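You operate a simulated robot arm through the tools that you are given. There is no shell and no other tool. Be economical: measure what you need, move in short steps, check, and stop when the job is done.

The job below is to be done with a simulated robot arm. You get a single attempt, and the scene is never put back.

TASK
Clip the bills slips into the blue box file and shut its lid.

Only the result counts: the job must be done as asked and must still hold three seconds after the hand-in. Knocking over, shifting, dropping, spilling or breaking anything else fails it. Lids that push on must go on centred and level and be pressed home; caps that screw on are set level and turned clockwise until they are tight.

THE ROBOT
A 7-joint arm with a two-finger parallel gripper, fixed in place. Base frame: the origin is at the foot of the arm, x ahead of it, y to its left, z up. Readings come in m, degrees, newtons and seconds.
Its first joint turns from -166.0 to 166.0 degrees. Payload 4.4 kg.
The TCP is the grasp point between the finger pads, 0.023 m short of the fingertips. In the tool frame z runs along the fingers and y along their closing line. Largest opening 0.094 m; finger width 0.038, thickness 0.01; the body of the gripper, 0.054 by 0.096 m, starts 0.039 m behind the TCP.
Orientation is that of the tool frame in the base frame, as a unit quaternion [x, y, z, w]. With the fingers straight down and closing along the base's y, the tool's x points along the base's -x, its y along +y and its z along -z.

THE INTERFACE
- The arm moves only by the tool apply_moves. Its argument "commands" is a list of rows, each a list of 7 numbers: the opening, from 0 (shut) to 1 (fully open), then the shift along the base's x, y, z in mm, then the turn, a rotation vector about the base's x, y, z in degrees. In form: [[hand, dx, dy, dz, rx, ry, rz], ...]. A call has 1 to 20 rows; each row shifts and turns the commanded pose from where the row before left it. A row lasts 0.2 s, in which the tool goes at most 0.05 m and 8.6 degrees; a call with a longer step from one row to the next is refused whole, and so is a gripper value outside its range. Where a pose cannot be reached the arm comes as near as it can. A force on the tool above 50 N (or 10 N above the force at the start of the call, whichever is more), or a blocked arm, ends the call early, and 0.2 s more pass. Each finger travels about 0.072 m/s and halts on what it meets, pressing with about 26 N; the grip force reading is that of the motor and also rises with nothing between the fingers. The clock runs only during rows and for 0.2 s after the last one: add rows that do not move to give the fingers time. It gives the time, the measured TCP pose, the force on the tool (base axes), the opening and the grip force at its end, in the units of the frame above (readings bear some noise), with the torque about the TCP (base axes, N m) and any sound that the robot's microphone picked up.
- Cameras (640 x 400 px; columns grow to the right, rows downward): "scene" is fixed at [0.2092, 0.4971, 1.4028]; the picture's right is [0.49, -0.87, 0.00], its down [-0.51, -0.29, -0.81] and it looks along [0.71, 0.40, -0.58] (base axes); focal length 243 px, centre (320, 200). "wrist" rides on the gripper at [0.086, 0.016, -0.075] in the tool frame; the picture's right is [-0.18, 0.98, 0.00], its down [-0.58, -0.11, -0.81] and it looks along [-0.79, -0.15, 0.59] (tool axes); focal length 243 px, centre (320, 200). There is no depth. A picture from a camera that has moved, and an enlarged one, comes with that camera's place and axes in the base frame and with its lens. The place of the scene camera against the robot may be out by one fixed shift of up to 0.018 m in any direction.
- grab_frame(camera): a new picture of that camera. It takes no simulated time.
- zoom(camera, box): a new picture of the part [left, top, right, bottom] of that camera's present view, enlarged. It takes no simulated time.
- sign_off(): hands the job in; it is judged then, once.

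Work in short steps. Places have to be worked out from the pictures, the camera data and where the tool is seen: move nearer, look again, correct. Check each grasp and each placing, and mend what went wrong. You have 120 turns and 64 pictures in all, those below and enlarged ones among them. Open the gripper and draw the arm clear of the work before you hand the job in, unless the task says otherwise; then end with one line.

The tools are called after "Request:" by a JSON object that holds its "method" and its "body". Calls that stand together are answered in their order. apply_moves: Moves the arm, as the interface text tells. Its arguments: {"type":"object","properties":{"commands":{"type":"array","items":{"type":"array","items":{"type":"number"}}}},"required":["commands"]} The other tools are called the same way: grab_frame (camera) takes a picture; zoom (camera, box) takes an enlarged picture of a part of a camera's view; sign_off () hands the job in.

At the start:

```text
time: 0.0
tcp_pos: [0.7881, 0.3564, 1.2425]
tool_rot: [0.0, 1.0, 0.001, 0.001]
force: [-0.2, -0.7, 0.9]
ft_torque: [-0.03, -0.04, 0.02]
grip_width: 0.0945
gripper_force: 0.1
```

scene: 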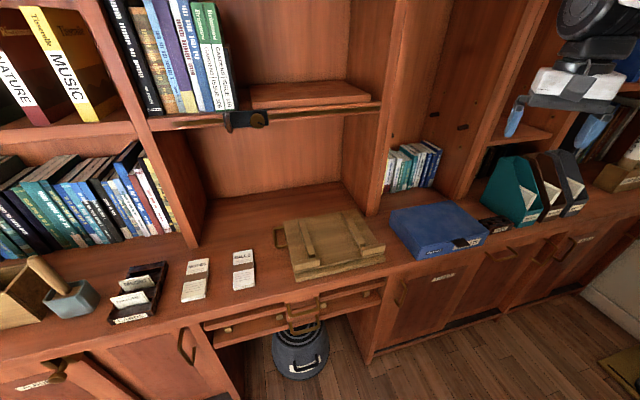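
wrist: 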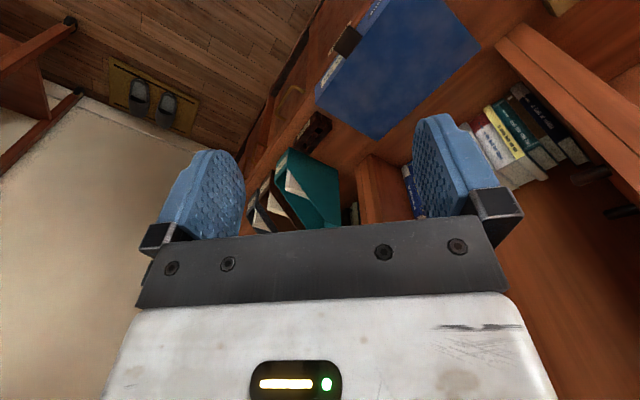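

The scene shows slips stacks on the desk, a tray with slips, and a blue box file. I'll zoom in to read labels and find the box details.

Request:
{"method": "zoom", "body": {"camera": "scene", "box": [90, 230, 270, 342]}}

Request:
{"method": "zoom", "body": {"camera": "scene", "box": [370, 180, 530, 280]}}

```text
3.56 times, centred on (180, 286) of scene
camera zoom: at [0.2092, 0.4971, 1.4028], right [0.49, -0.87, 0.0], down [-0.51, -0.29, -0.81], along [0.71, 0.4, -0.58], focal length 863 px, centre (818, -106)
```

zoom: 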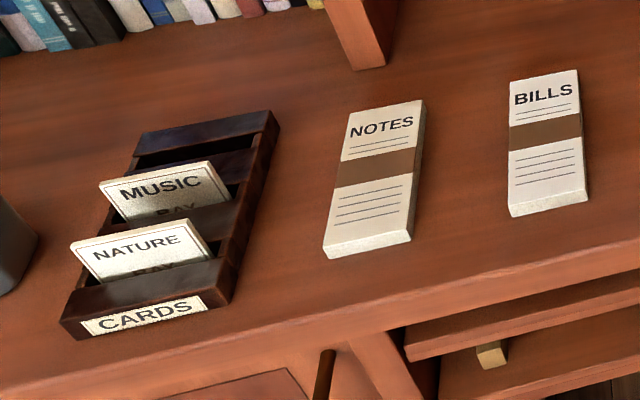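

```text
4.00 times, centred on (450, 230) of scene
camera zoom: at [0.2092, 0.4971, 1.4028], right [0.49, -0.87, 0.0], down [-0.51, -0.29, -0.81], along [0.71, 0.4, -0.58], focal length 971 px, centre (-200, 80)
```

zoom: 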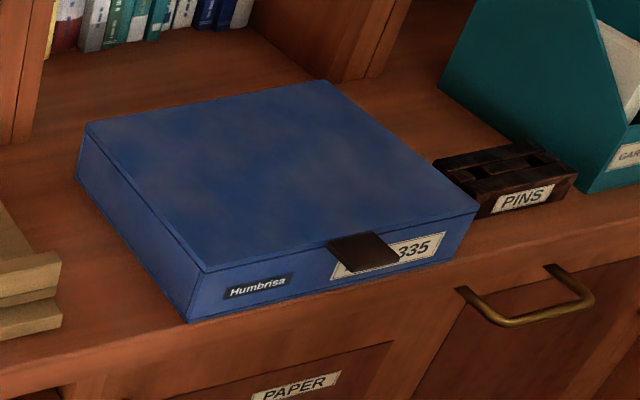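

The box's lid top sits at z≈0.891 and the desk at about 0.84, with the desk turned about 45° and the tab near (0.87, 0.386). I'll turn the tool 45° and bring it in front of the box to look at the tab.

Request:
{"method": "apply_moves", "body": {"commands": [[1, -5, -13, -40, 0, 0, 7.5], [1, -5, -13, -40, 0, 0, 7.5], [1, -5, -13, -40, 0, 0, 7.5], [1, -5, -13, -40, 0, 0, 7.5], [1, -5, -13, -40, 0, 0, 7.5], [1, -6, -15, -42, 0, 0, 7.5], [1, 0, 0, 0, 0, 0, 0]]}}

Request:
{"method": "grab_frame", "body": {"camera": "wrist"}}

Request:
{"method": "grab_frame", "body": {"camera": "scene"}}

```text
time: 1.6
tcp_pos: [0.7554, 0.274, 1.001]
tool_rot: [-0.383, 0.924, 0.001, 0.0]
force: [0.2, 0.4, 0.4]
ft_torque: [-0.01, 0.0, -0.02]
grip_width: 0.094
gripper_force: 0.2
```

```text
59 pictures are left
camera wrist: at [0.6814, 0.2256, 1.0747], right [-0.57, 0.82, 0.0], down [0.49, 0.33, 0.81], along [0.67, 0.46, -0.59], focal length 243 px, centre (320, 200)
```

wrist: 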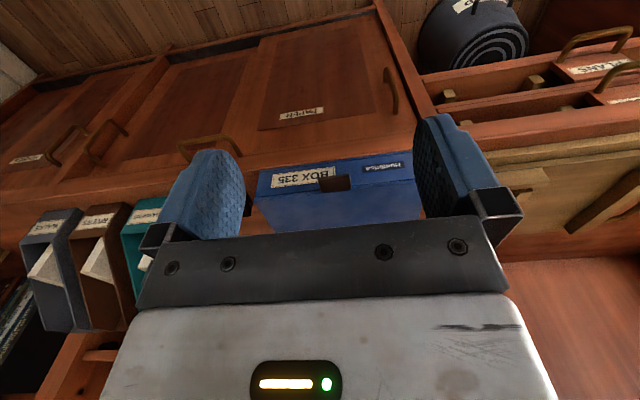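

```text
58 pictures are left
```

scene: 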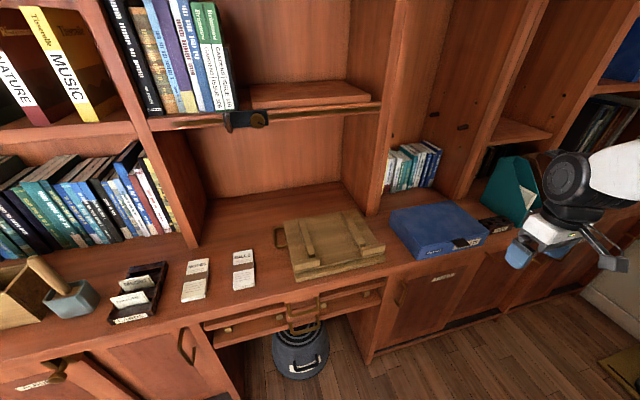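

The box front is visible between the fingers; zooming in on the tab.

Request:
{"method": "zoom", "body": {"camera": "wrist", "box": [240, 140, 440, 240]}}

```text
3.20 times, centred on (340, 190) of wrist
camera zoom: at [0.6814, 0.2256, 1.0747], right [-0.57, 0.82, 0.0], down [0.49, 0.33, 0.81], along [0.67, 0.46, -0.59], focal length 776 px, centre (256, 232)
```

zoom: 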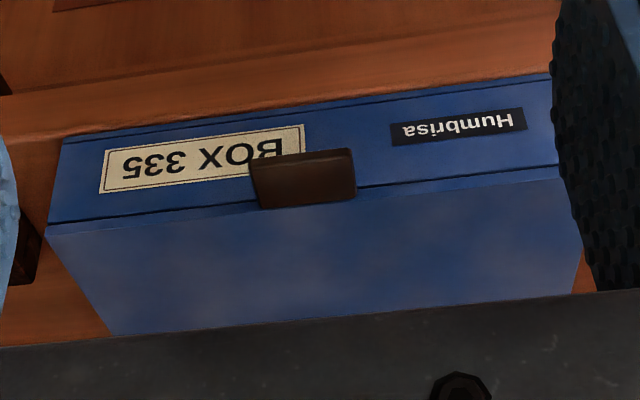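

The tab sits at u≈0.346, n≈0.857–0.88 and z≈0.886, where n=(.707,.707) points into the desk and u=(.707,-.707). I'll roll the tool and pitch it horizontal, with the fingers pointing along n and closing vertically, while staying in front of the box.

Request:
{"method": "apply_moves", "body": {"commands": [[1, 0, 0, 0, 0, 0, -8.1818], [1, 0, 0, 0, 0, 0, -8.1818], [1, 0, 0, 0, 0, 0, -8.1818], [1, 0, 0, 0, 0, 0, -8.1818], [1, 0, 0, 0, 0, 0, -8.1818], [1, 0, 0, 0, 0, 0, -8.1818], [1, 0, 0, 0, 0, 0, -8.1818], [1, 0, 0, 0, 0, 0, -8.1818], [1, 0, 0, 0, 0, 0, -8.1818], [1, 0, 0, 0, 0, 0, -8.1818], [1, 0, 0, 0, 0, 0, -8.1818], [1, 0, 0, 0, 0, 0, 0]]}}

Request:
{"method": "apply_moves", "body": {"commands": [[1, 0, 0, 0, 5.785, -5.785, 0], [1, 0, 0, 0, 5.785, -5.785, 0], [1, 0, 0, 0, 5.785, -5.785, 0], [1, 0, 0, 0, 5.785, -5.785, 0], [1, 0, 0, 0, 5.785, -5.785, 0], [1, 0, 0, 0, 5.785, -5.785, 0], [1, 0, 0, 0, 5.785, -5.785, 0], [1, 0, 0, 0, 5.785, -5.785, 0], [1, 0, 0, 0, 5.785, -5.785, 0], [1, 0, 0, 0, 5.785, -5.785, 0], [1, 0, 0, 0, 5.785, -5.785, 0], [1, 0, 0, 0, 0, 0, 0]]}}

Request:
{"method": "grab_frame", "body": {"camera": "wrist"}}

```text
time: 4.2
tcp_pos: [0.7572, 0.2758, 0.9997]
tool_rot: [0.383, 0.924, 0.001, 0.001]
force: [0.6, 0.0, 0.1]
ft_torque: [0.0, 0.02, -0.02]
grip_width: 0.0942
gripper_force: 0.0
```

```text
time: 6.8
tcp_pos: [0.7561, 0.2767, 1.0012]
tool_rot: [0.271, 0.652, 0.654, 0.272]
force: [0.0, 0.3, -0.1]
ft_torque: [0.02, -0.02, 0.01]
grip_width: 0.094
gripper_force: 0.0
```

```text
56 pictures are left
camera wrist: at [0.6423, 0.286, 1.0152], right [0.13, -0.13, 0.98], down [-0.16, -0.98, -0.11], along [0.98, -0.14, -0.15], focal length 243 px, centre (320, 200)
```

wrist: 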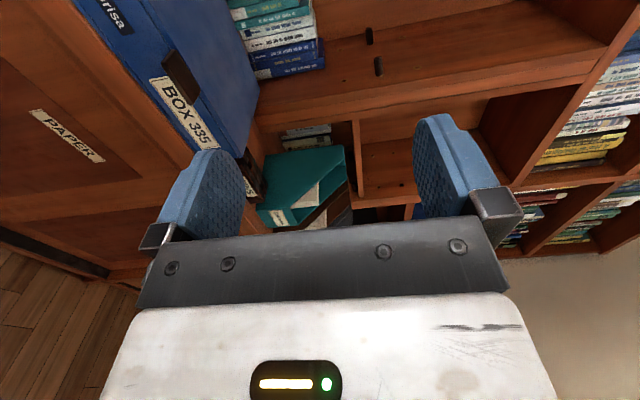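

The tool is horizontal. I'll narrow the opening, go down to the tab height and approach to n≈0.80.

Request:
{"method": "apply_moves", "body": {"commands": [[0.35, 0, 0, -38, 0, 0, 0], [0.35, 0, 0, -38, 0, 0, 0], [0.35, 0, 0, -38, 0, 0, 0], [0.35, 20, 16, 0, 0, 0, 0], [0.35, 19, 16, 0, 0, 0, 0], [0.35, 0, 0, 0, 0, 0, 0]]}}

Request:
{"method": "grab_frame", "body": {"camera": "wrist"}}

Request:
{"method": "zoom", "body": {"camera": "scene", "box": [380, 180, 540, 280]}}

```text
time: 8.2
tcp_pos: [0.7975, 0.3065, 0.8882]
tool_rot: [0.271, 0.652, 0.654, 0.272]
force: [0.2, -0.5, -0.2]
ft_torque: [-0.01, 0.01, -0.01]
grip_width: 0.0327
gripper_force: 0.1
```

```text
55 pictures are left
camera wrist: at [0.6823, 0.3172, 0.902], right [0.13, -0.13, 0.98], down [-0.16, -0.98, -0.11], along [0.98, -0.14, -0.15], focal length 243 px, centre (320, 200)
```

wrist: 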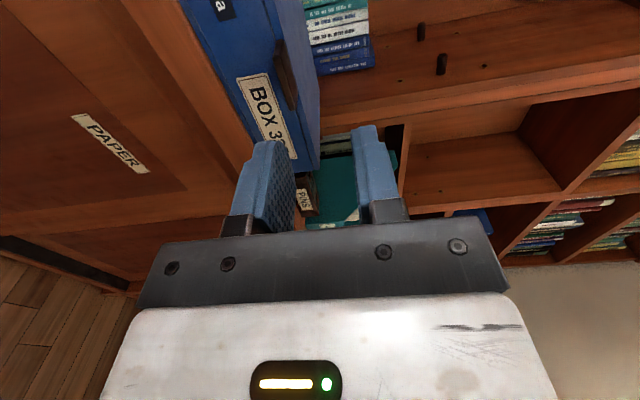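

```text
4.00 times, centred on (460, 230) of scene
camera zoom: at [0.2092, 0.4971, 1.4028], right [0.49, -0.87, 0.0], down [-0.51, -0.29, -0.81], along [0.71, 0.4, -0.58], focal length 971 px, centre (-240, 80)
```

zoom: 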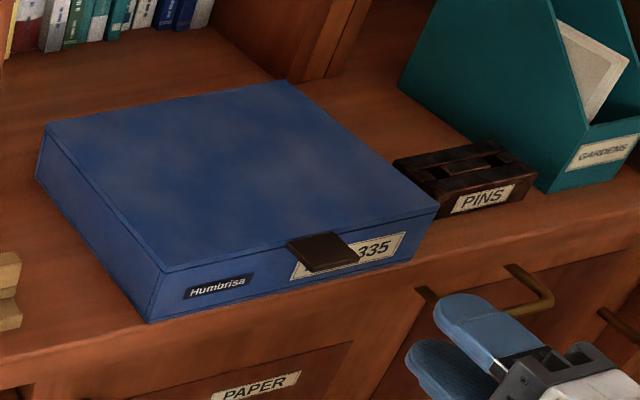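

I need a precise tab height and position, so I'm zooming the wrist view.

Request:
{"method": "zoom", "body": {"camera": "wrist", "box": [200, 0, 392, 120]}}

```text
3.33 times, centred on (296, 60) of wrist
camera zoom: at [0.6823, 0.3172, 0.902], right [0.13, -0.13, 0.98], down [-0.16, -0.98, -0.11], along [0.98, -0.14, -0.15], focal length 809 px, centre (400, 667)
```

zoom: 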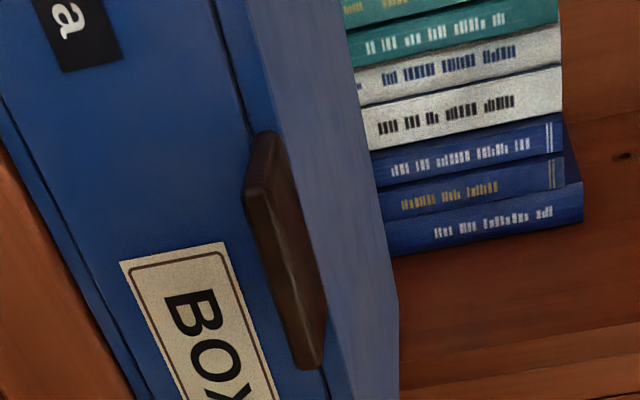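

Combining the wrist views, the lid top is z≈0.862, its front is n≈0.911, and the tab is at u≈0.349, z≈0.857 (the scene camera is offset). I'll lower to that height, advance part-way and look.

Request:
{"method": "apply_moves", "body": {"commands": [[0.35, 0, 0, -30, 0, 0, 0], [0.35, 22, 21, 0, 0, 0, 0], [0.35, 21, 21, 0, 0, 0, 0], [0.35, 0, 0, 0, 0, 0, 0]]}}

Request:
{"method": "zoom", "body": {"camera": "wrist", "box": [200, 60, 440, 210]}}

Request:
{"method": "zoom", "body": {"camera": "scene", "box": [400, 200, 520, 275]}}

```text
time: 9.2
tcp_pos: [0.8407, 0.3497, 0.8575]
tool_rot: [0.271, 0.652, 0.654, 0.272]
force: [-0.3, 0.1, 0.9]
ft_torque: [-0.03, 0.02, -0.01]
grip_width: 0.033
gripper_force: 0.0
```

```text
2.67 times, centred on (320, 135) of wrist
camera zoom: at [0.7262, 0.3597, 0.8718], right [0.13, -0.13, 0.98], down [-0.16, -0.98, -0.11], along [0.98, -0.14, -0.15], focal length 647 px, centre (320, 373)
```

zoom: 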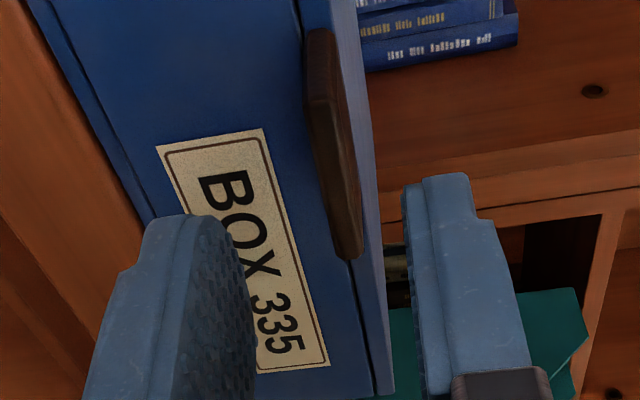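

```text
5.33 times, centred on (460, 238) of scene
camera zoom: at [0.2092, 0.4971, 1.4028], right [0.49, -0.87, 0.0], down [-0.51, -0.29, -0.81], along [0.71, 0.4, -0.58], focal length 1295 px, centre (-427, 0)
```

zoom: 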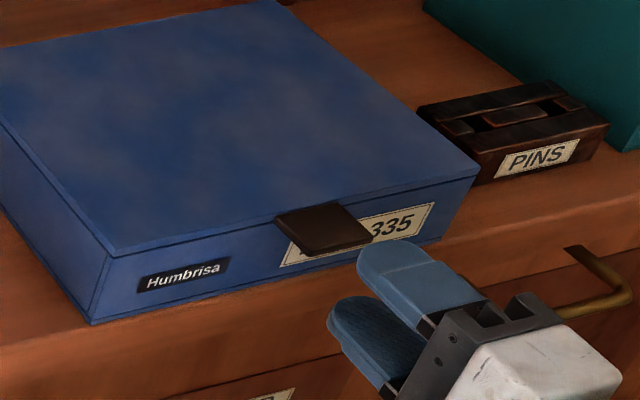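

The tab lies centred between the fingers in height and laterally aligned. Advancing 38 mm so the fingers straddle the tab.

Request:
{"method": "apply_moves", "body": {"commands": [[0.35, 14, 14, 0, 0, 0, 0], [0.35, 13, 13, 0, 0, 0, 0], [0.35, 0, 0, 0, 0, 0, 0]]}}

Request:
{"method": "zoom", "body": {"camera": "wrist", "box": [200, 60, 440, 210]}}

Request:
{"method": "zoom", "body": {"camera": "scene", "box": [400, 200, 520, 275]}}

```text
time: 10.0
tcp_pos: [0.867, 0.3768, 0.8562]
tool_rot: [0.271, 0.652, 0.654, 0.272]
force: [0.0, 0.2, 0.6]
ft_torque: [0.03, -0.01, 0.0]
grip_width: 0.033
gripper_force: 0.0
```

```text
2.67 times, centred on (320, 135) of wrist
camera zoom: at [0.7523, 0.3863, 0.8718], right [0.13, -0.13, 0.98], down [-0.16, -0.98, -0.11], along [0.98, -0.14, -0.15], focal length 647 px, centre (320, 373)
```

zoom: 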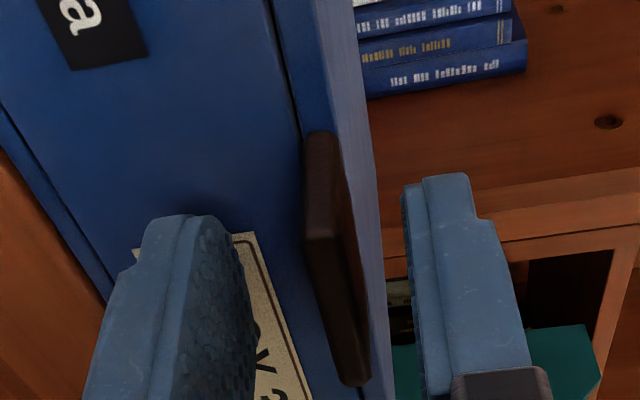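

```text
5.33 times, centred on (460, 238) of scene
camera zoom: at [0.2092, 0.4971, 1.4028], right [0.49, -0.87, 0.0], down [-0.51, -0.29, -0.81], along [0.71, 0.4, -0.58], focal length 1295 px, centre (-427, 0)
```

zoom: 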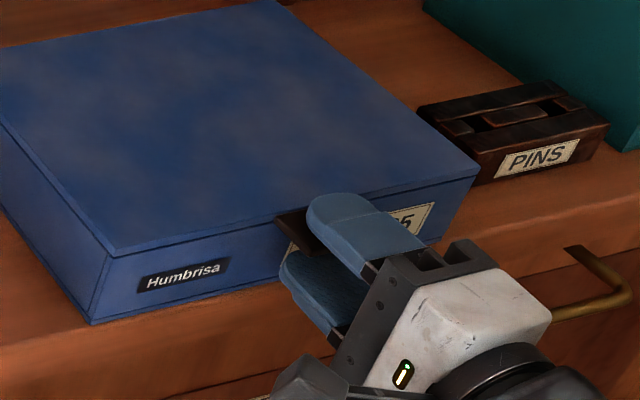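

The tab is between the fingers. Closing on it.

Request:
{"method": "apply_moves", "body": {"commands": [[0.15, 0, 0, 0, 0, 0, 0], [0, 0, 0, 0, 0, 0, 0], [0, 0, 0, 0, 0, 0, 0]]}}

Request:
{"method": "zoom", "body": {"camera": "scene", "box": [400, 200, 520, 275]}}

```text
time: 10.8
tcp_pos: [0.8668, 0.3778, 0.8592]
tool_rot: [0.27, 0.652, 0.655, 0.272]
force: [-6.7, -2.4, 25.3]
ft_torque: [0.44, 0.02, 0.33]
grip_width: 0.0067
gripper_force: 25.5
```

```text
5.33 times, centred on (460, 238) of scene
camera zoom: at [0.2092, 0.4971, 1.4028], right [0.49, -0.87, 0.0], down [-0.51, -0.29, -0.81], along [0.71, 0.4, -0.58], focal length 1295 px, centre (-427, 0)
```

zoom: 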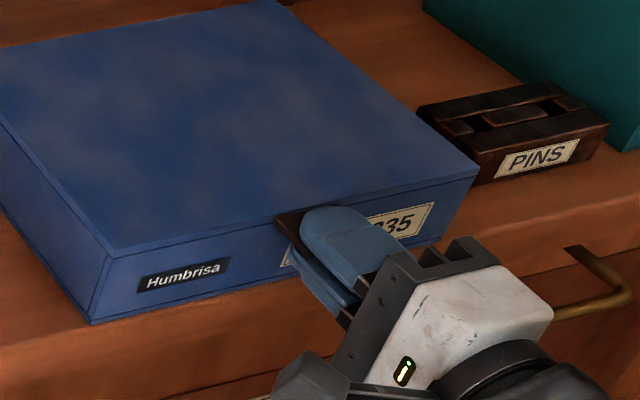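

The grip holds the tab (6.7 mm). I'll start swinging the lid up along its hinge arc (R≈0.216 m) while turning the tool with it.

Request:
{"method": "apply_moves", "body": {"commands": [[0, 0, 0, 3, 0, 0, 0], [0, 0.8, 0.8, 22.6, -4.243, 4.243, 0], [0, 2.5, 2.5, 22.3, -4.243, 4.243, 0], [0, 0, 0, 0, 0, 0, 0]]}}

Request:
{"method": "grab_frame", "body": {"camera": "scene"}}

```text
time: 11.8
tcp_pos: [0.8699, 0.3799, 0.9032]
tool_rot: [0.298, 0.717, 0.583, 0.241]
force: [3.6, 2.2, 0.0]
ft_torque: [-0.01, -0.08, -0.3]
grip_width: 0.0068
gripper_force: 26.1
```

```text
47 pictures are left
```

scene: 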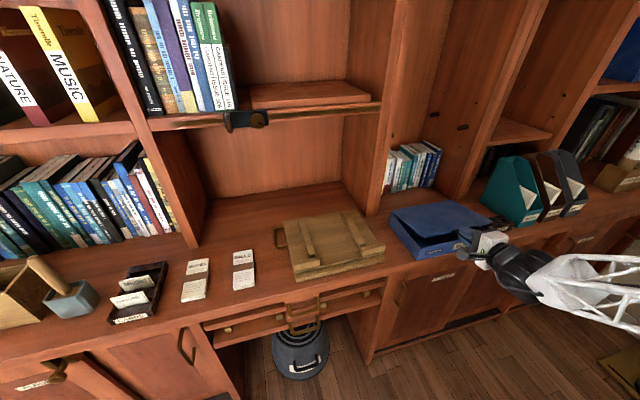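

The lid is opening with low forces. Continuing the arc to about 36°.

Request:
{"method": "apply_moves", "body": {"commands": [[0, 4.4, 4.4, 21.8, -4.243, 4.243, 0], [0, 5.9, 5.9, 21.1, -4.243, 4.243, 0], [0, 7.4, 7.4, 20.1, -4.243, 4.243, 0], [0, 8.7, 8.7, 19, -4.243, 4.243, 0], [0, 0, 0, 0, 0, 0, 0]]}}

Request:
{"method": "zoom", "body": {"camera": "scene", "box": [360, 130, 560, 255]}}

```text
time: 13.0
tcp_pos: [0.8957, 0.4073, 0.9859]
tool_rot: [0.341, 0.823, 0.42, 0.175]
force: [3.6, 0.6, 0.6]
ft_torque: [-0.06, 0.28, -0.32]
grip_width: 0.0067
gripper_force: 26.0
```

```text
3.20 times, centred on (460, 192) of scene
camera zoom: at [0.2092, 0.4971, 1.4028], right [0.49, -0.87, 0.0], down [-0.51, -0.29, -0.81], along [0.71, 0.4, -0.58], focal length 777 px, centre (-128, 224)
```

zoom: 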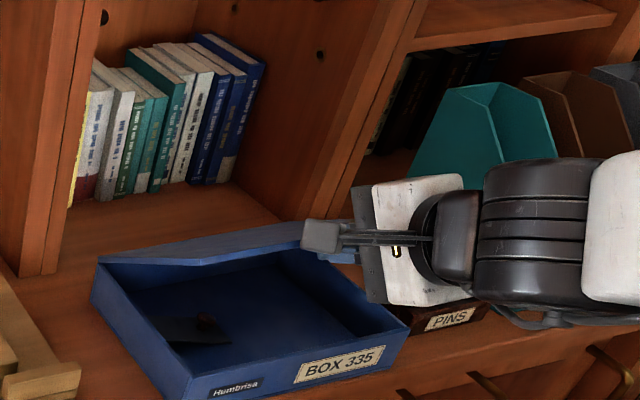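

There's a clip with a knob inside the box. Continuing the arc towards 60°.

Request:
{"method": "apply_moves", "body": {"commands": [[0, 10, 10, 17.6, -4.243, 4.243, 0], [0, 11.3, 11.3, 16, -4.243, 4.243, 0], [0, 12.4, 12.4, 14.2, -4.243, 4.243, 0], [0, 13.4, 13.4, 12.3, -4.243, 4.243, 0], [0, 0, 0, 0, 0, 0, 0]]}}

Request:
{"method": "zoom", "body": {"camera": "scene", "box": [360, 130, 560, 255]}}

```text
time: 14.2
tcp_pos: [0.942, 0.4561, 1.0479]
tool_rot: [0.37, 0.892, 0.24, 0.1]
force: [-1.0, 1.6, -5.1]
ft_torque: [0.32, 0.85, -0.14]
grip_width: 0.0066
gripper_force: 25.8
```

```text
3.20 times, centred on (460, 192) of scene
camera zoom: at [0.2092, 0.4971, 1.4028], right [0.49, -0.87, 0.0], down [-0.51, -0.29, -0.81], along [0.71, 0.4, -0.58], focal length 777 px, centre (-128, 224)
```

zoom: 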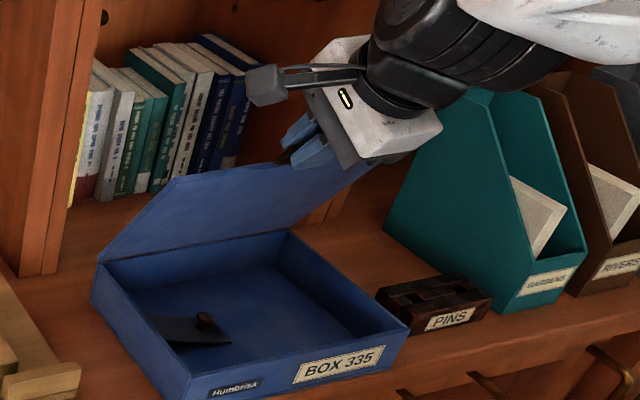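

Tracking well. Continuing toward vertical and watching whether the arm reaches it.

Request:
{"method": "apply_moves", "body": {"commands": [[0, 14.2, 14.2, 10.3, -4.243, 4.243, 0], [0, 14.9, 14.9, 8.1, -4.243, 4.243, 0], [0, 15.4, 15.4, 5.9, -4.243, 4.243, 0], [0, 0, 0, 0, 0, 0, 0]]}}

```text
time: 15.2
tcp_pos: [0.9884, 0.4987, 1.07]
tool_rot: [0.381, 0.919, 0.098, 0.042]
force: [-0.5, -0.1, -4.8]
ft_torque: [-0.43, 0.1, -0.31]
grip_width: 0.007
gripper_force: 26.3
```

The arm still reaches. Continuing past vertical.

Request:
{"method": "apply_moves", "body": {"commands": [[0, 15.8, 15.8, 3.5, -4.243, 4.243, 0], [0, 16, 16, 1.2, -4.243, 4.243, 0], [0, 16, 16, -1.2, -4.243, 4.243, 0], [0, 0, 0, 0, 0, 0, 0]]}}

Request:
{"method": "zoom", "body": {"camera": "scene", "box": [360, 130, 560, 255]}}

```text
time: 16.2
tcp_pos: [1.0342, 0.5458, 1.0766]
tool_rot: [0.382, 0.923, -0.049, -0.018]
force: [0.6, -0.9, -4.4]
ft_torque: [-0.12, -0.26, -0.06]
grip_width: 0.0071
gripper_force: 26.1
```

```text
3.20 times, centred on (460, 192) of scene
camera zoom: at [0.2092, 0.4971, 1.4028], right [0.49, -0.87, 0.0], down [-0.51, -0.29, -0.81], along [0.71, 0.4, -0.58], focal length 777 px, centre (-128, 224)
```

zoom: 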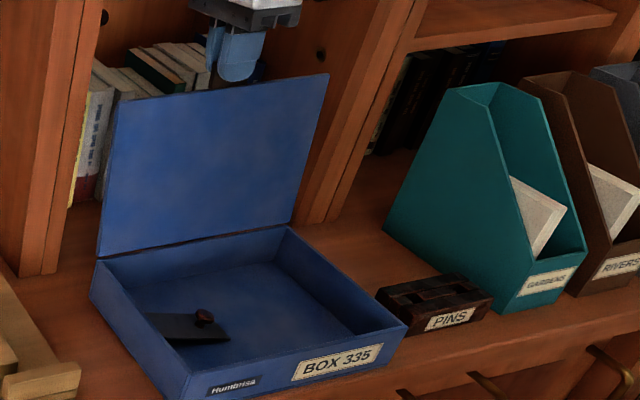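

The lid is at about 96°. Pushing a little further, to about 108°, watching for a stop.

Request:
{"method": "apply_moves", "body": {"commands": [[0, 15.8, 15.8, -3.5, -4.243, 4.243, 0], [0, 15.4, 15.4, -5.9, -4.243, 4.243, 0], [0, 0, 0, 0, 0, 0, 0]]}}

Request:
{"method": "zoom", "body": {"camera": "scene", "box": [360, 130, 560, 255]}}

```text
time: 17.0
tcp_pos: [1.0661, 0.577, 1.065]
tool_rot: [0.377, 0.913, -0.144, -0.059]
force: [0.6, 1.7, -4.7]
ft_torque: [0.19, -0.7, 0.12]
grip_width: 0.0088
gripper_force: 25.6
```

```text
3.20 times, centred on (460, 192) of scene
camera zoom: at [0.2092, 0.4971, 1.4028], right [0.49, -0.87, 0.0], down [-0.51, -0.29, -0.81], along [0.71, 0.4, -0.58], focal length 777 px, centre (-128, 224)
```

zoom: 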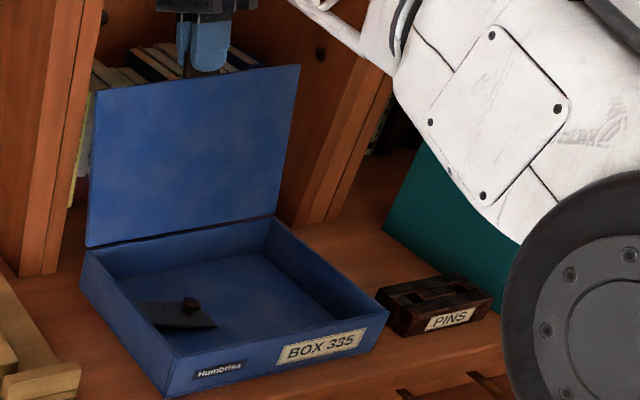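

The box slid back slightly, about 1.5 cm, as the lid reached its stop near 100°. I'll release the tab here and lift away.

Request:
{"method": "apply_moves", "body": {"commands": [[0.3, 0, 0, 0, 0, 0, 0], [0.35, 0, 0, 0, 0, 0, 0], [0.35, 0, 0, 0, 0, 0, 0]]}}

Request:
{"method": "zoom", "body": {"camera": "scene", "box": [360, 130, 560, 255]}}

```text
time: 17.8
tcp_pos: [1.0661, 0.5757, 1.0656]
tool_rot: [0.379, 0.913, -0.144, -0.058]
force: [0.1, -1.1, 0.1]
ft_torque: [0.04, 0.0, 0.02]
grip_width: 0.033
gripper_force: 0.3
```

```text
3.20 times, centred on (460, 192) of scene
camera zoom: at [0.2092, 0.4971, 1.4028], right [0.49, -0.87, 0.0], down [-0.51, -0.29, -0.81], along [0.71, 0.4, -0.58], focal length 777 px, centre (-128, 224)
```

zoom: 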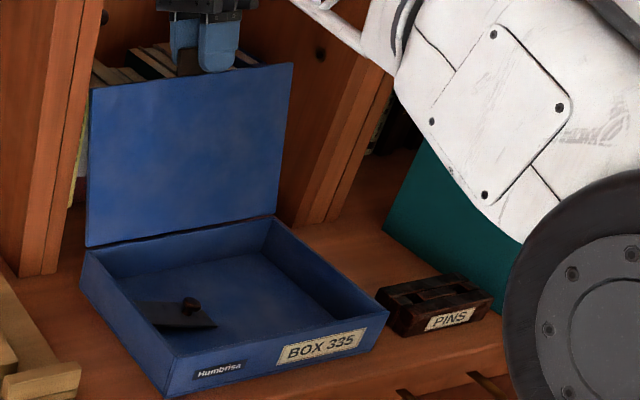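

The lid stays open by itself. I'll retract along the tool axis, then swing up and back towards the robot while unpitching.

Request:
{"method": "apply_moves", "body": {"commands": [[0.35, 4, 4, 18, 0, 0, 0], [0.35, 4, 4, 18, 0, 0, 0], [0.35, 3, 3, 20, 0, 0, 0], [0.35, 0, 0, 30, 0, 0, 0], [0.35, -10, -10, 30, 4.243, -4.243, 0], [0.35, -20, -20, 20, 4.243, -4.243, 0], [0.35, -25, -25, 0, 4.243, -4.243, 0], [0.35, -25, -25, 0, 0, 0, 0], [0.35, -30, -30, 0, 0, 0, 0], [0.35, -30, -30, 0, 0, 0, 0], [0.35, 0, 0, 0, 0, 0, 0]]}}

Request:
{"method": "grab_frame", "body": {"camera": "scene"}}

```text
time: 20.2
tcp_pos: [0.9202, 0.4383, 1.1831]
tool_rot: [0.383, 0.924, 0.001, 0.001]
force: [-0.5, -0.3, 0.6]
ft_torque: [-0.01, 0.02, 0.0]
grip_width: 0.0329
gripper_force: 0.1
out of reach, approached as far as the arm can: row 3, 4
```

```text
41 pictures are left
```

scene: 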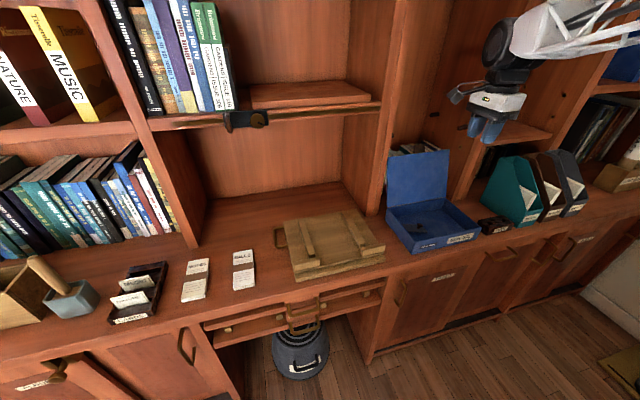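

The lid stays open. Turning the camera back to look along n, from in front and above, to inspect the clip inside the box.

Request:
{"method": "apply_moves", "body": {"commands": [[1, -11.6, -11.6, 2, 0, 0, 8.1818], [1, -11.6, -11.6, 2, 0, 0, 8.1818], [1, -11.6, -11.6, 2, 0, 0, 8.1818], [1, -11.6, -11.6, 2, 0, 0, 8.1818], [1, -11.6, -11.6, 2, 0, 0, 8.1818], [1, -11.6, -11.6, 2, 0, 0, 8.1818], [1, -11.6, -11.6, 2, 0, 0, 8.1818], [1, -11.6, -11.6, 2, 0, 0, 8.1818], [1, -11.6, -11.6, 0, 0, 0, 8.1818], [1, -11.6, -11.6, 0, 0, 0, 8.1818], [1, -11.6, -11.6, 0, 0, 0, 8.1818], [1, 0, 0, 0, 0, 0, 0]]}}

Request:
{"method": "grab_frame", "body": {"camera": "wrist"}}

Request:
{"method": "zoom", "body": {"camera": "scene", "box": [376, 140, 496, 260]}}

```text
time: 22.8
tcp_pos: [0.7937, 0.31, 1.1997]
tool_rot: [-0.384, 0.923, 0.002, 0.0]
force: [0.6, 0.6, 0.0]
ft_torque: [0.01, -0.02, -0.02]
grip_width: 0.0941
gripper_force: 0.0
```

```text
40 pictures are left
camera wrist: at [0.7215, 0.2613, 1.2727], right [-0.57, 0.82, 0.0], down [0.49, 0.33, 0.81], along [0.66, 0.46, -0.59], focal length 243 px, centre (320, 200)
```

wrist: 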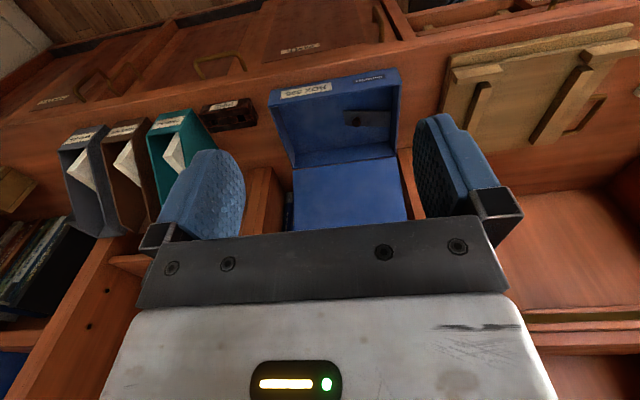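

```text
3.33 times, centred on (436, 200) of scene
camera zoom: at [0.2092, 0.4971, 1.4028], right [0.49, -0.87, 0.0], down [-0.51, -0.29, -0.81], along [0.71, 0.4, -0.58], focal length 809 px, centre (-67, 200)
```

zoom: 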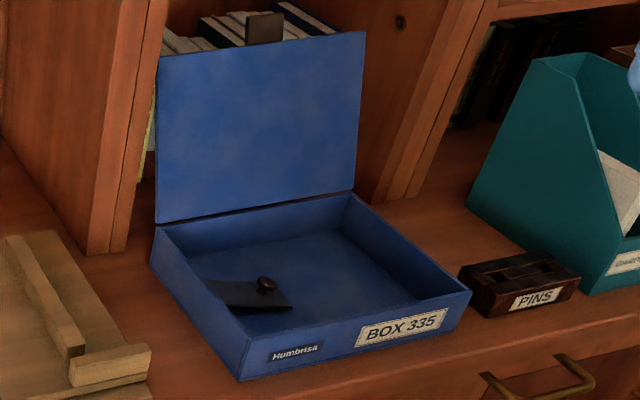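

Request:
{"method": "zoom", "body": {"camera": "wrist", "box": [250, 60, 418, 165]}}

```text
3.81 times, centred on (334, 112) of wrist
camera zoom: at [0.7215, 0.2613, 1.2727], right [-0.57, 0.82, 0.0], down [0.49, 0.33, 0.81], along [0.66, 0.46, -0.59], focal length 924 px, centre (267, 533)
```

zoom: 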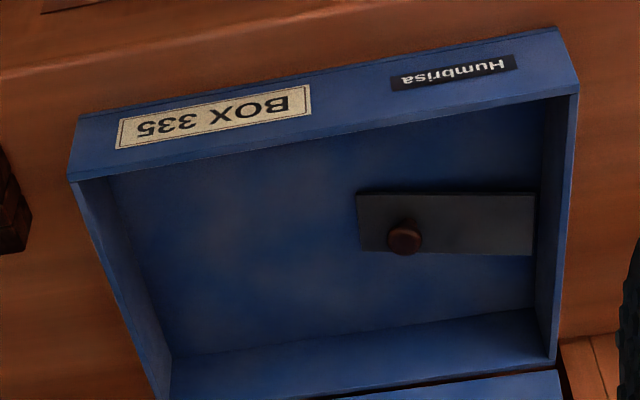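

The clip is a plate hinged at the box's left wall, with a knob near its free end at about n 1.02, u 0.304. I'll bring the tool over it, closing along n, to look closely.

Request:
{"method": "apply_moves", "body": {"commands": [[1, 10.8, 16.2, -22.7, 0, 0, -8.1818], [1, 10.8, 16.2, -22.7, 0, 0, -8.1818], [1, 10.8, 16.2, -22.7, 0, 0, -8.1818], [1, 10.8, 16.2, -22.7, 0, 0, -8.1818], [1, 10.8, 16.2, -22.7, 0, 0, -8.1818], [1, 10.8, 16.2, -22.7, 0, 0, -8.1818], [1, 10.8, 16.2, -22.7, 0, 0, -8.1818], [1, 10.8, 16.2, -22.7, 0, 0, -8.1818], [1, 10.8, 16.2, -22.7, 0, 0, -8.1818], [1, 10.8, 16.2, -22.7, 0, 0, -8.1818], [1, 10.8, 16.2, -22.7, 0, 0, -8.1818], [1, 0, 0, 0, 0, 0, 0]]}}

Request:
{"method": "grab_frame", "body": {"camera": "wrist"}}

```text
time: 25.4
tcp_pos: [0.9118, 0.4901, 0.9507]
tool_rot: [0.383, 0.924, 0.001, 0.002]
force: [0.7, -0.4, 0.5]
ft_torque: [-0.02, 0.05, 0.02]
grip_width: 0.094
gripper_force: 0.0
```

```text
37 pictures are left
camera wrist: at [0.8612, 0.5635, 1.0239], right [0.83, 0.56, 0.0], down [0.33, -0.49, 0.81], along [0.46, -0.67, -0.59], focal length 243 px, centre (320, 200)
```

wrist: 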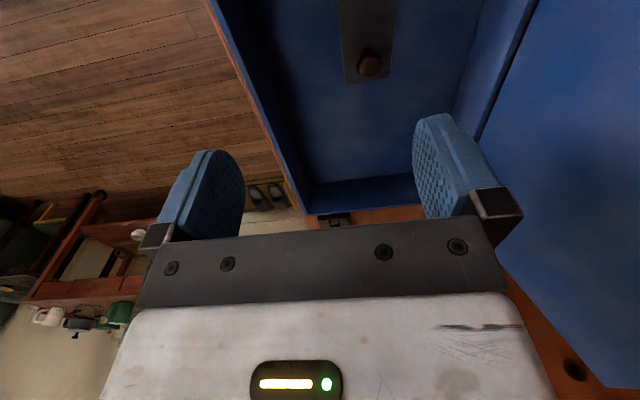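

Triangulated knob position is about (0.942, 0.513), z≈0.83. Moving over it and down partway, then re-checking alignment.

Request:
{"method": "apply_moves", "body": {"commands": [[0.6, 15, 11, -25, 0, 0, 0], [0.5, 15, 11, -25, 0, 0, 0], [0.5, 0, 0, -25, 0, 0, 0], [0.5, 0, 0, 0, 0, 0, 0]]}}

Request:
{"method": "grab_frame", "body": {"camera": "wrist"}}

Request:
{"method": "zoom", "body": {"camera": "scene", "box": [376, 140, 496, 260]}}

```text
time: 26.4
tcp_pos: [0.9425, 0.5135, 0.8748]
tool_rot: [0.382, 0.924, 0.001, 0.001]
force: [-0.8, -0.5, 0.2]
ft_torque: [-0.01, -0.03, 0.02]
grip_width: 0.047
gripper_force: 0.0
```

```text
36 pictures are left
camera wrist: at [0.8918, 0.5854, 0.948], right [0.83, 0.56, 0.0], down [0.33, -0.49, 0.81], along [0.46, -0.66, -0.59], focal length 243 px, centre (320, 200)
```

wrist: 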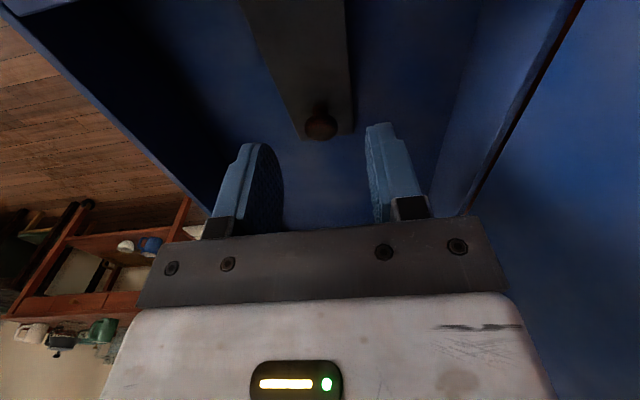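

```text
3.33 times, centred on (436, 200) of scene
camera zoom: at [0.2092, 0.4971, 1.4028], right [0.49, -0.87, 0.0], down [-0.51, -0.29, -0.81], along [0.71, 0.4, -0.58], focal length 809 px, centre (-67, 200)
```

zoom: 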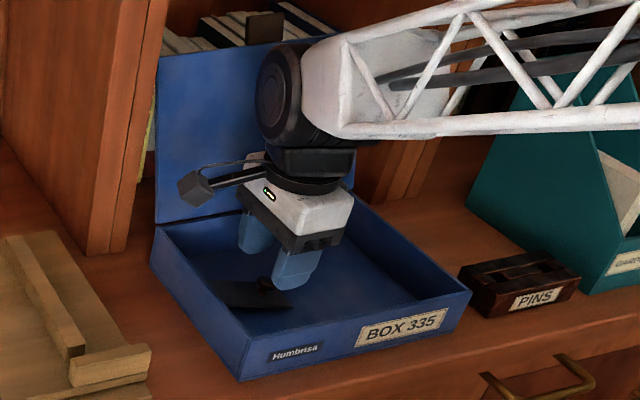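

The knob is exactly beneath the TCP. Descending about 27 mm with fingers straddling it.

Request:
{"method": "apply_moves", "body": {"commands": [[0.5, 0, 0, -14, 0, 0, 0], [0.5, 0, 0, -8, 0, 0, 0], [0.5, 0, 0, -5, 0, 0, 0], [0.5, 0, 0, 0, 0, 0, 0]]}}

Request:
{"method": "grab_frame", "body": {"camera": "wrist"}}

```text
time: 27.4
tcp_pos: [0.9432, 0.5107, 0.8481]
tool_rot: [0.383, 0.924, 0.001, 0.002]
force: [-0.3, -0.6, 0.5]
ft_torque: [0.02, 0.01, -0.01]
grip_width: 0.047
gripper_force: 0.0
```

```text
34 pictures are left
camera wrist: at [0.892, 0.5847, 0.9206], right [0.83, 0.56, 0.0], down [0.33, -0.49, 0.81], along [0.46, -0.66, -0.59], focal length 243 px, centre (320, 200)
```

wrist: 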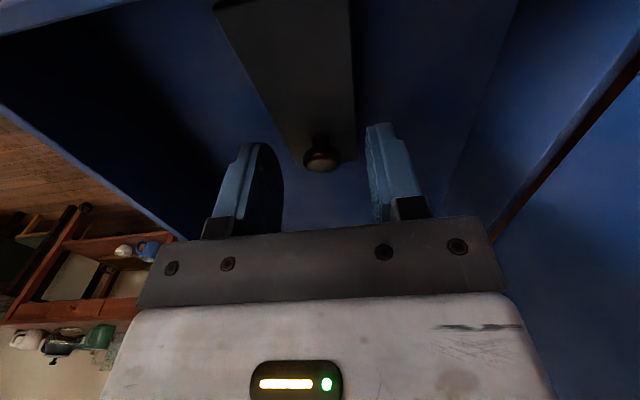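

The knob's bulb is at about z 0.828, near the tips. Lowering 6 mm more and closing on it.

Request:
{"method": "apply_moves", "body": {"commands": [[0.5, 0, 0, -3, 0, 0, 0], [0.5, 0, 0, -3, 0, 0, 0], [0.3, 0, 0, 0, 0, 0, 0], [0.1, 0, 0, 0, 0, 0, 0], [0, 0, 0, 0, 0, 0, 0], [0, 0, 0, 0, 0, 0, 0]]}}

```text
time: 28.8
tcp_pos: [0.9432, 0.5107, 0.8424]
tool_rot: [0.383, 0.924, 0.001, 0.002]
force: [-1.8, -0.8, 0.2]
ft_torque: [-0.01, 0.01, 0.23]
grip_width: 0.0393
gripper_force: 26.5
```

The fingers closed on the plate's sides (39 mm wide), not the knob, and that works just as well as a pivot. I'll try lifting it a little along its hinge arc.

Request:
{"method": "apply_moves", "body": {"commands": [[0, -0.5, 0.5, 9, 0, 0, 0], [0, -1, 1, 9, 0, 0, 0], [0, -2, 2, 9, 0, 0, 0], [0, 0, 0, 0, 0, 0, 0]]}}

Request:
{"method": "grab_frame", "body": {"camera": "wrist"}}

Request:
{"method": "zoom", "body": {"camera": "scene", "box": [376, 140, 496, 260]}}

```text
time: 29.8
tcp_pos: [0.9392, 0.5164, 0.8693]
tool_rot: [0.383, 0.924, 0.001, 0.001]
force: [1.3, -0.3, -5.7]
ft_torque: [-0.24, -0.22, 0.1]
grip_width: 0.0396
gripper_force: 25.8
```

```text
33 pictures are left
camera wrist: at [0.8887, 0.5892, 0.9418], right [0.82, 0.57, 0.0], down [0.33, -0.49, 0.81], along [0.46, -0.66, -0.59], focal length 243 px, centre (320, 200)
```

wrist: 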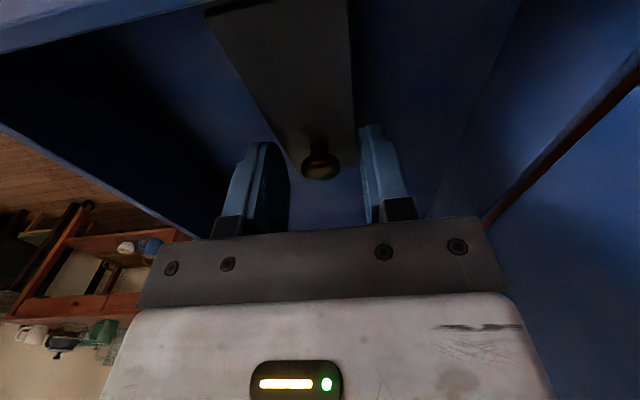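

```text
3.33 times, centred on (436, 200) of scene
camera zoom: at [0.2092, 0.4971, 1.4028], right [0.49, -0.87, 0.0], down [-0.51, -0.29, -0.81], along [0.71, 0.4, -0.58], focal length 809 px, centre (-67, 200)
```

zoom: 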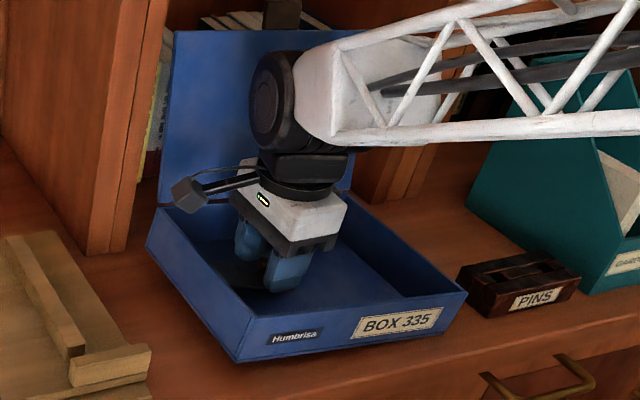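

The whole box is lifting, so the plate isn't pivoting inside the rigid grip. Lowering it back the way it came.

Request:
{"method": "apply_moves", "body": {"commands": [[0, 2, -2, -9, 0, 0, 0], [0, 1, -1, -9, 0, 0, 0], [0, 0.5, -0.5, -8, 0, 0, 0], [0, 0, 0, 0, 0, 0, 0]]}}

Request:
{"method": "zoom", "body": {"camera": "scene", "box": [376, 140, 496, 260]}}

```text
time: 30.8
tcp_pos: [0.9432, 0.5119, 0.8434]
tool_rot: [0.383, 0.924, 0.0, 0.001]
force: [-0.6, 1.5, -5.1]
ft_torque: [-0.12, -0.31, 0.14]
grip_width: 0.0396
gripper_force: 26.3
```

```text
3.33 times, centred on (436, 200) of scene
camera zoom: at [0.2092, 0.4971, 1.4028], right [0.49, -0.87, 0.0], down [-0.51, -0.29, -0.81], along [0.71, 0.4, -0.58], focal length 809 px, centre (-67, 200)
```

zoom: 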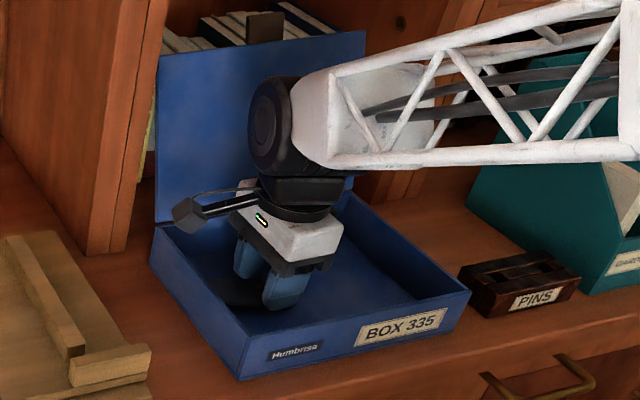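

The box is back flat. Retrying, this time rotating the tool with the plate about its hinge line.

Request:
{"method": "apply_moves", "body": {"commands": [[0, -2.8, 2.8, 10.4, -5.657, -5.657, 0], [0, -3.8, 3.8, 9.6, -5.657, -5.657, 0], [0, 0, 0, 0, 0, 0, 0]]}}

Request:
{"method": "zoom", "body": {"camera": "scene", "box": [376, 140, 496, 260]}}

```text
time: 31.6
tcp_pos: [0.9361, 0.5179, 0.8626]
tool_rot: [0.378, 0.915, -0.052, 0.131]
force: [1.1, -1.1, -4.3]
ft_torque: [-0.16, -0.1, 0.0]
grip_width: 0.0396
gripper_force: 26.2
```

```text
3.33 times, centred on (436, 200) of scene
camera zoom: at [0.2092, 0.4971, 1.4028], right [0.49, -0.87, 0.0], down [-0.51, -0.29, -0.81], along [0.71, 0.4, -0.58], focal length 809 px, centre (-67, 200)
```

zoom: 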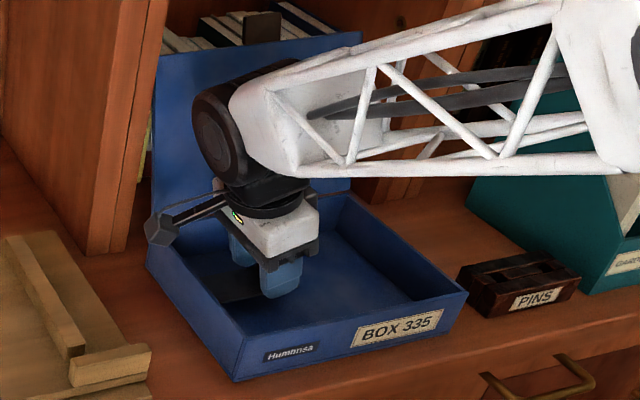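

The plate rotated about its hinge while the box stayed down. I'll release now to see whether the plate holds its position.

Request:
{"method": "apply_moves", "body": {"commands": [[0, -3.2, 3.2, 9.0, -5.657, -5.657, 0], [0, 0, 0, 0, 0, 0, 0], [0.5, 0, 0, 0, 0, 0, 0], [0.6, 0, 0, 0, 0, 0, 0], [0.6, 0, 0, 0, 0, 0, 0]]}}

Request:
{"method": "grab_frame", "body": {"camera": "wrist"}}

Request:
{"method": "zoom", "body": {"camera": "scene", "box": [376, 140, 496, 260]}}

```text
time: 32.8
tcp_pos: [0.9333, 0.5206, 0.8723]
tool_rot: [0.374, 0.903, -0.078, 0.194]
force: [-0.2, 0.2, -0.5]
ft_torque: [0.01, 0.03, 0.02]
grip_width: 0.0563
gripper_force: 0.1
```

```text
29 pictures are left
camera wrist: at [0.8657, 0.6116, 0.9039], right [0.81, 0.58, 0.08], down [0.06, -0.22, 0.97], along [0.58, -0.79, -0.22], focal length 243 px, centre (320, 200)
```

wrist: 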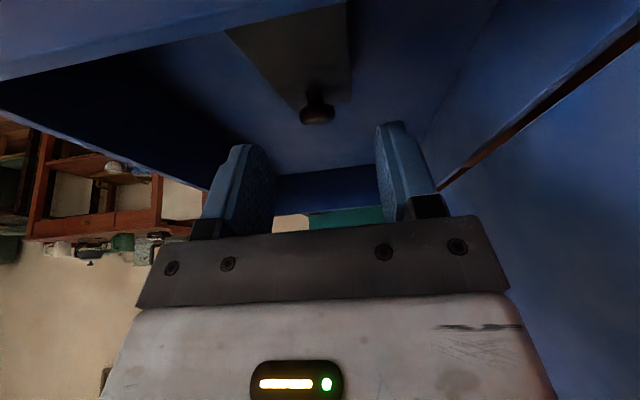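

```text
3.33 times, centred on (436, 200) of scene
camera zoom: at [0.2092, 0.4971, 1.4028], right [0.49, -0.87, 0.0], down [-0.51, -0.29, -0.81], along [0.71, 0.4, -0.58], focal length 809 px, centre (-67, 200)
```

zoom: 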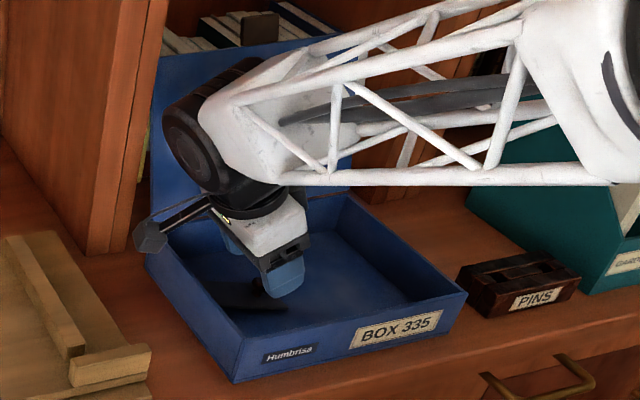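

The plate sprang back down when released, so it needs to be raised further, possibly past a hold point. I'll back out, un-tilt, and spin the tool 180° so the camera is on the right side, clear of the board on the left.

Request:
{"method": "apply_moves", "body": {"commands": [[0.6, -8, 8, 30, 0, 0, 0], [0.6, 0, 0, 40, 5.657, 5.657, 0], [0.6, 0, 0, 40, 5.657, 5.657, 0], [0.6, 0, 0, 20, 5.657, 5.657, 0], [0.6, 0, 0, 0, 0, 0, 8.4], [0.6, 0, 0, 0, 0, 0, 8.4], [0.6, 0, 0, 0, 0, 0, 8.4], [0.6, 0, 0, 0, 0, 0, 8.4], [0.6, 0, 0, 0, 0, 0, 8.4], [0.6, 0, 0, 0, 0, 0, 8.4], [0.6, 0, 0, 0, 0, 0, 8.4], [0.6, 0, 0, 0, 0, 0, 8.4], [0.6, 0, 0, 0, 0, 0, 8.4], [0.6, 0, 0, 0, 0, 0, 8.4], [0.6, 0, 0, 0, 0, 0, 8.4]]}}

Request:
{"method": "apply_moves", "body": {"commands": [[0.6, 0, 0, 0, 0, 0, 8.4], [0.6, 0, 0, 0, 0, 0, 8.4], [0.6, 0, 0, 0, 0, 0, 8.4], [0.6, 0, 0, 0, 0, 0, 8.4], [0.6, 0, 0, 0, 0, 0, 8.4], [0.6, 0, 0, 0, 0, 0, 8.4], [0.6, 0, 0, 0, 0, 0, 8.4], [0.6, 0, 0, 0, 0, 0, 8.4], [0.6, 0, 0, 0, 0, 0, 8.4], [0.6, 0, 0, 0, 0, 0, 8.4], [0.6, 0, 0, 0, 0, 0, 3.6], [0.6, 0, 0, 0, 0, 0, 0]]}}

Request:
{"method": "grab_frame", "body": {"camera": "wrist"}}

```text
time: 36.0
tcp_pos: [0.924, 0.5299, 1.0014]
tool_rot: [-0.402, 0.916, 0.003, 0.001]
force: [0.4, 0.2, 0.0]
ft_torque: [-0.02, 0.01, -0.01]
grip_width: 0.0564
gripper_force: 0.1
```

```text
time: 38.6
tcp_pos: [0.9246, 0.5311, 1.0025]
tool_rot: [0.924, -0.382, -0.001, 0.001]
force: [0.7, 0.4, -0.3]
ft_torque: [0.01, 0.0, -0.02]
grip_width: 0.0563
gripper_force: 0.1
```

```text
27 pictures are left
camera wrist: at [0.9749, 0.4589, 1.0752], right [-0.82, -0.57, 0.0], down [-0.33, 0.49, 0.81], along [-0.46, 0.66, -0.59], focal length 243 px, centre (320, 200)
```

wrist: 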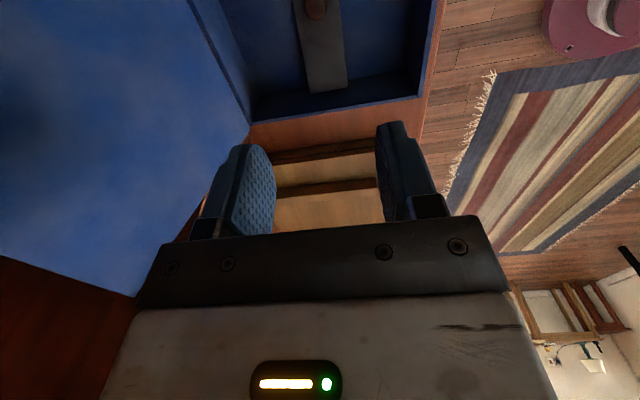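

The flip works. Now tilting 25° toward the right, descending to straddle the plate near the knob, and gripping.

Request:
{"method": "apply_moves", "body": {"commands": [[0.6, 7, -8, -30, 5.89, 5.89, 0], [0.6, 7, -8, -30, 5.89, 5.89, 0], [0.6, 7, -8, -30, 5.89, 5.89, 0], [0.6, 0, 0, -30, 0, 0, 0], [0.6, 0, 0, -20, 0, 0, 0], [0.6, 0, 0, -10, 0, 0, 0], [0.6, 0, 0, -5.5, 0, 0, 0], [0.6, 0, 0, 0, 0, 0, 0]]}}

Request:
{"method": "grab_frame", "body": {"camera": "wrist"}}

```text
time: 40.4
tcp_pos: [0.9455, 0.5047, 0.8468]
tool_rot: [0.902, -0.373, -0.202, -0.083]
force: [0.2, -0.2, 0.1]
ft_torque: [-0.02, 0.01, 0.02]
grip_width: 0.0567
gripper_force: 0.0
```

```text
26 pictures are left
camera wrist: at [1.0114, 0.4169, 0.8753], right [-0.81, -0.58, 0.08], down [-0.05, 0.21, 0.98], along [-0.58, 0.79, -0.2], focal length 243 px, centre (320, 200)
```

wrist: 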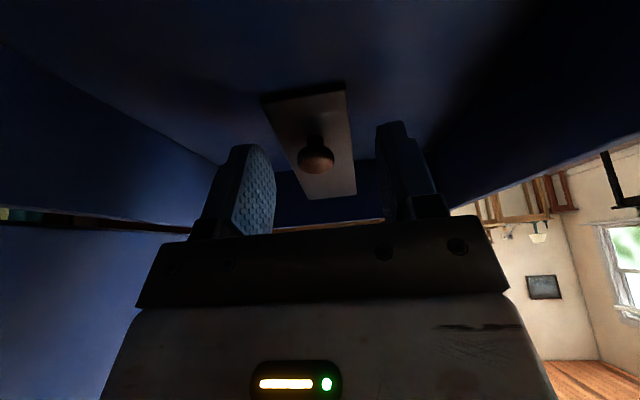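

The plate slopes from the hinge (z≈0.833) down to the floor at its free end. The fingers straddle it; closing.

Request:
{"method": "apply_moves", "body": {"commands": [[0.4, 0, 0, 0, 0, 0, 0], [0.2, 0, 0, 0, 0, 0, 0], [0, 0, 0, 0, 0, 0, 0], [0, 0, 0, 0, 0, 0, 0]]}}

```text
time: 41.4
tcp_pos: [0.9451, 0.5045, 0.8464]
tool_rot: [0.902, -0.374, -0.202, -0.082]
force: [3.2, 4.0, 1.2]
ft_torque: [0.11, 0.02, -0.04]
grip_width: 0.0184
gripper_force: 25.8
```

The fingers now hold the knob (18 mm). Rotating it up about the hinge line (u≈0.222, z≈0.833), 24° first.

Request:
{"method": "apply_moves", "body": {"commands": [[0, -1.9, 1.9, 12.3, -5.657, -5.657, 0], [0, -3.2, 3.2, 11.8, -5.657, -5.657, 0], [0, -4.2, 4.2, 11.1, -5.657, -5.657, 0], [0, 0, 0, 0, 0, 0, 0]]}}

Request:
{"method": "zoom", "body": {"camera": "scene", "box": [376, 140, 496, 260]}}

```text
time: 42.4
tcp_pos: [0.9357, 0.5137, 0.8813]
tool_rot: [0.924, -0.383, -0.009, -0.002]
force: [1.5, -2.3, -4.8]
ft_torque: [-0.32, -0.26, -0.1]
grip_width: 0.0185
gripper_force: 26.1
```

```text
3.33 times, centred on (436, 200) of scene
camera zoom: at [0.2092, 0.4971, 1.4028], right [0.49, -0.87, 0.0], down [-0.51, -0.29, -0.81], along [0.71, 0.4, -0.58], focal length 809 px, centre (-67, 200)
```

zoom: 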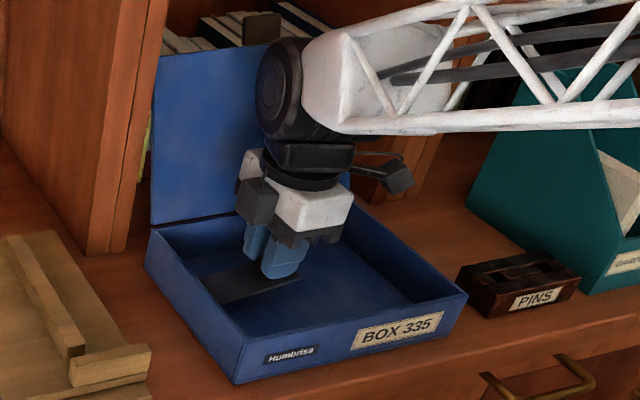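

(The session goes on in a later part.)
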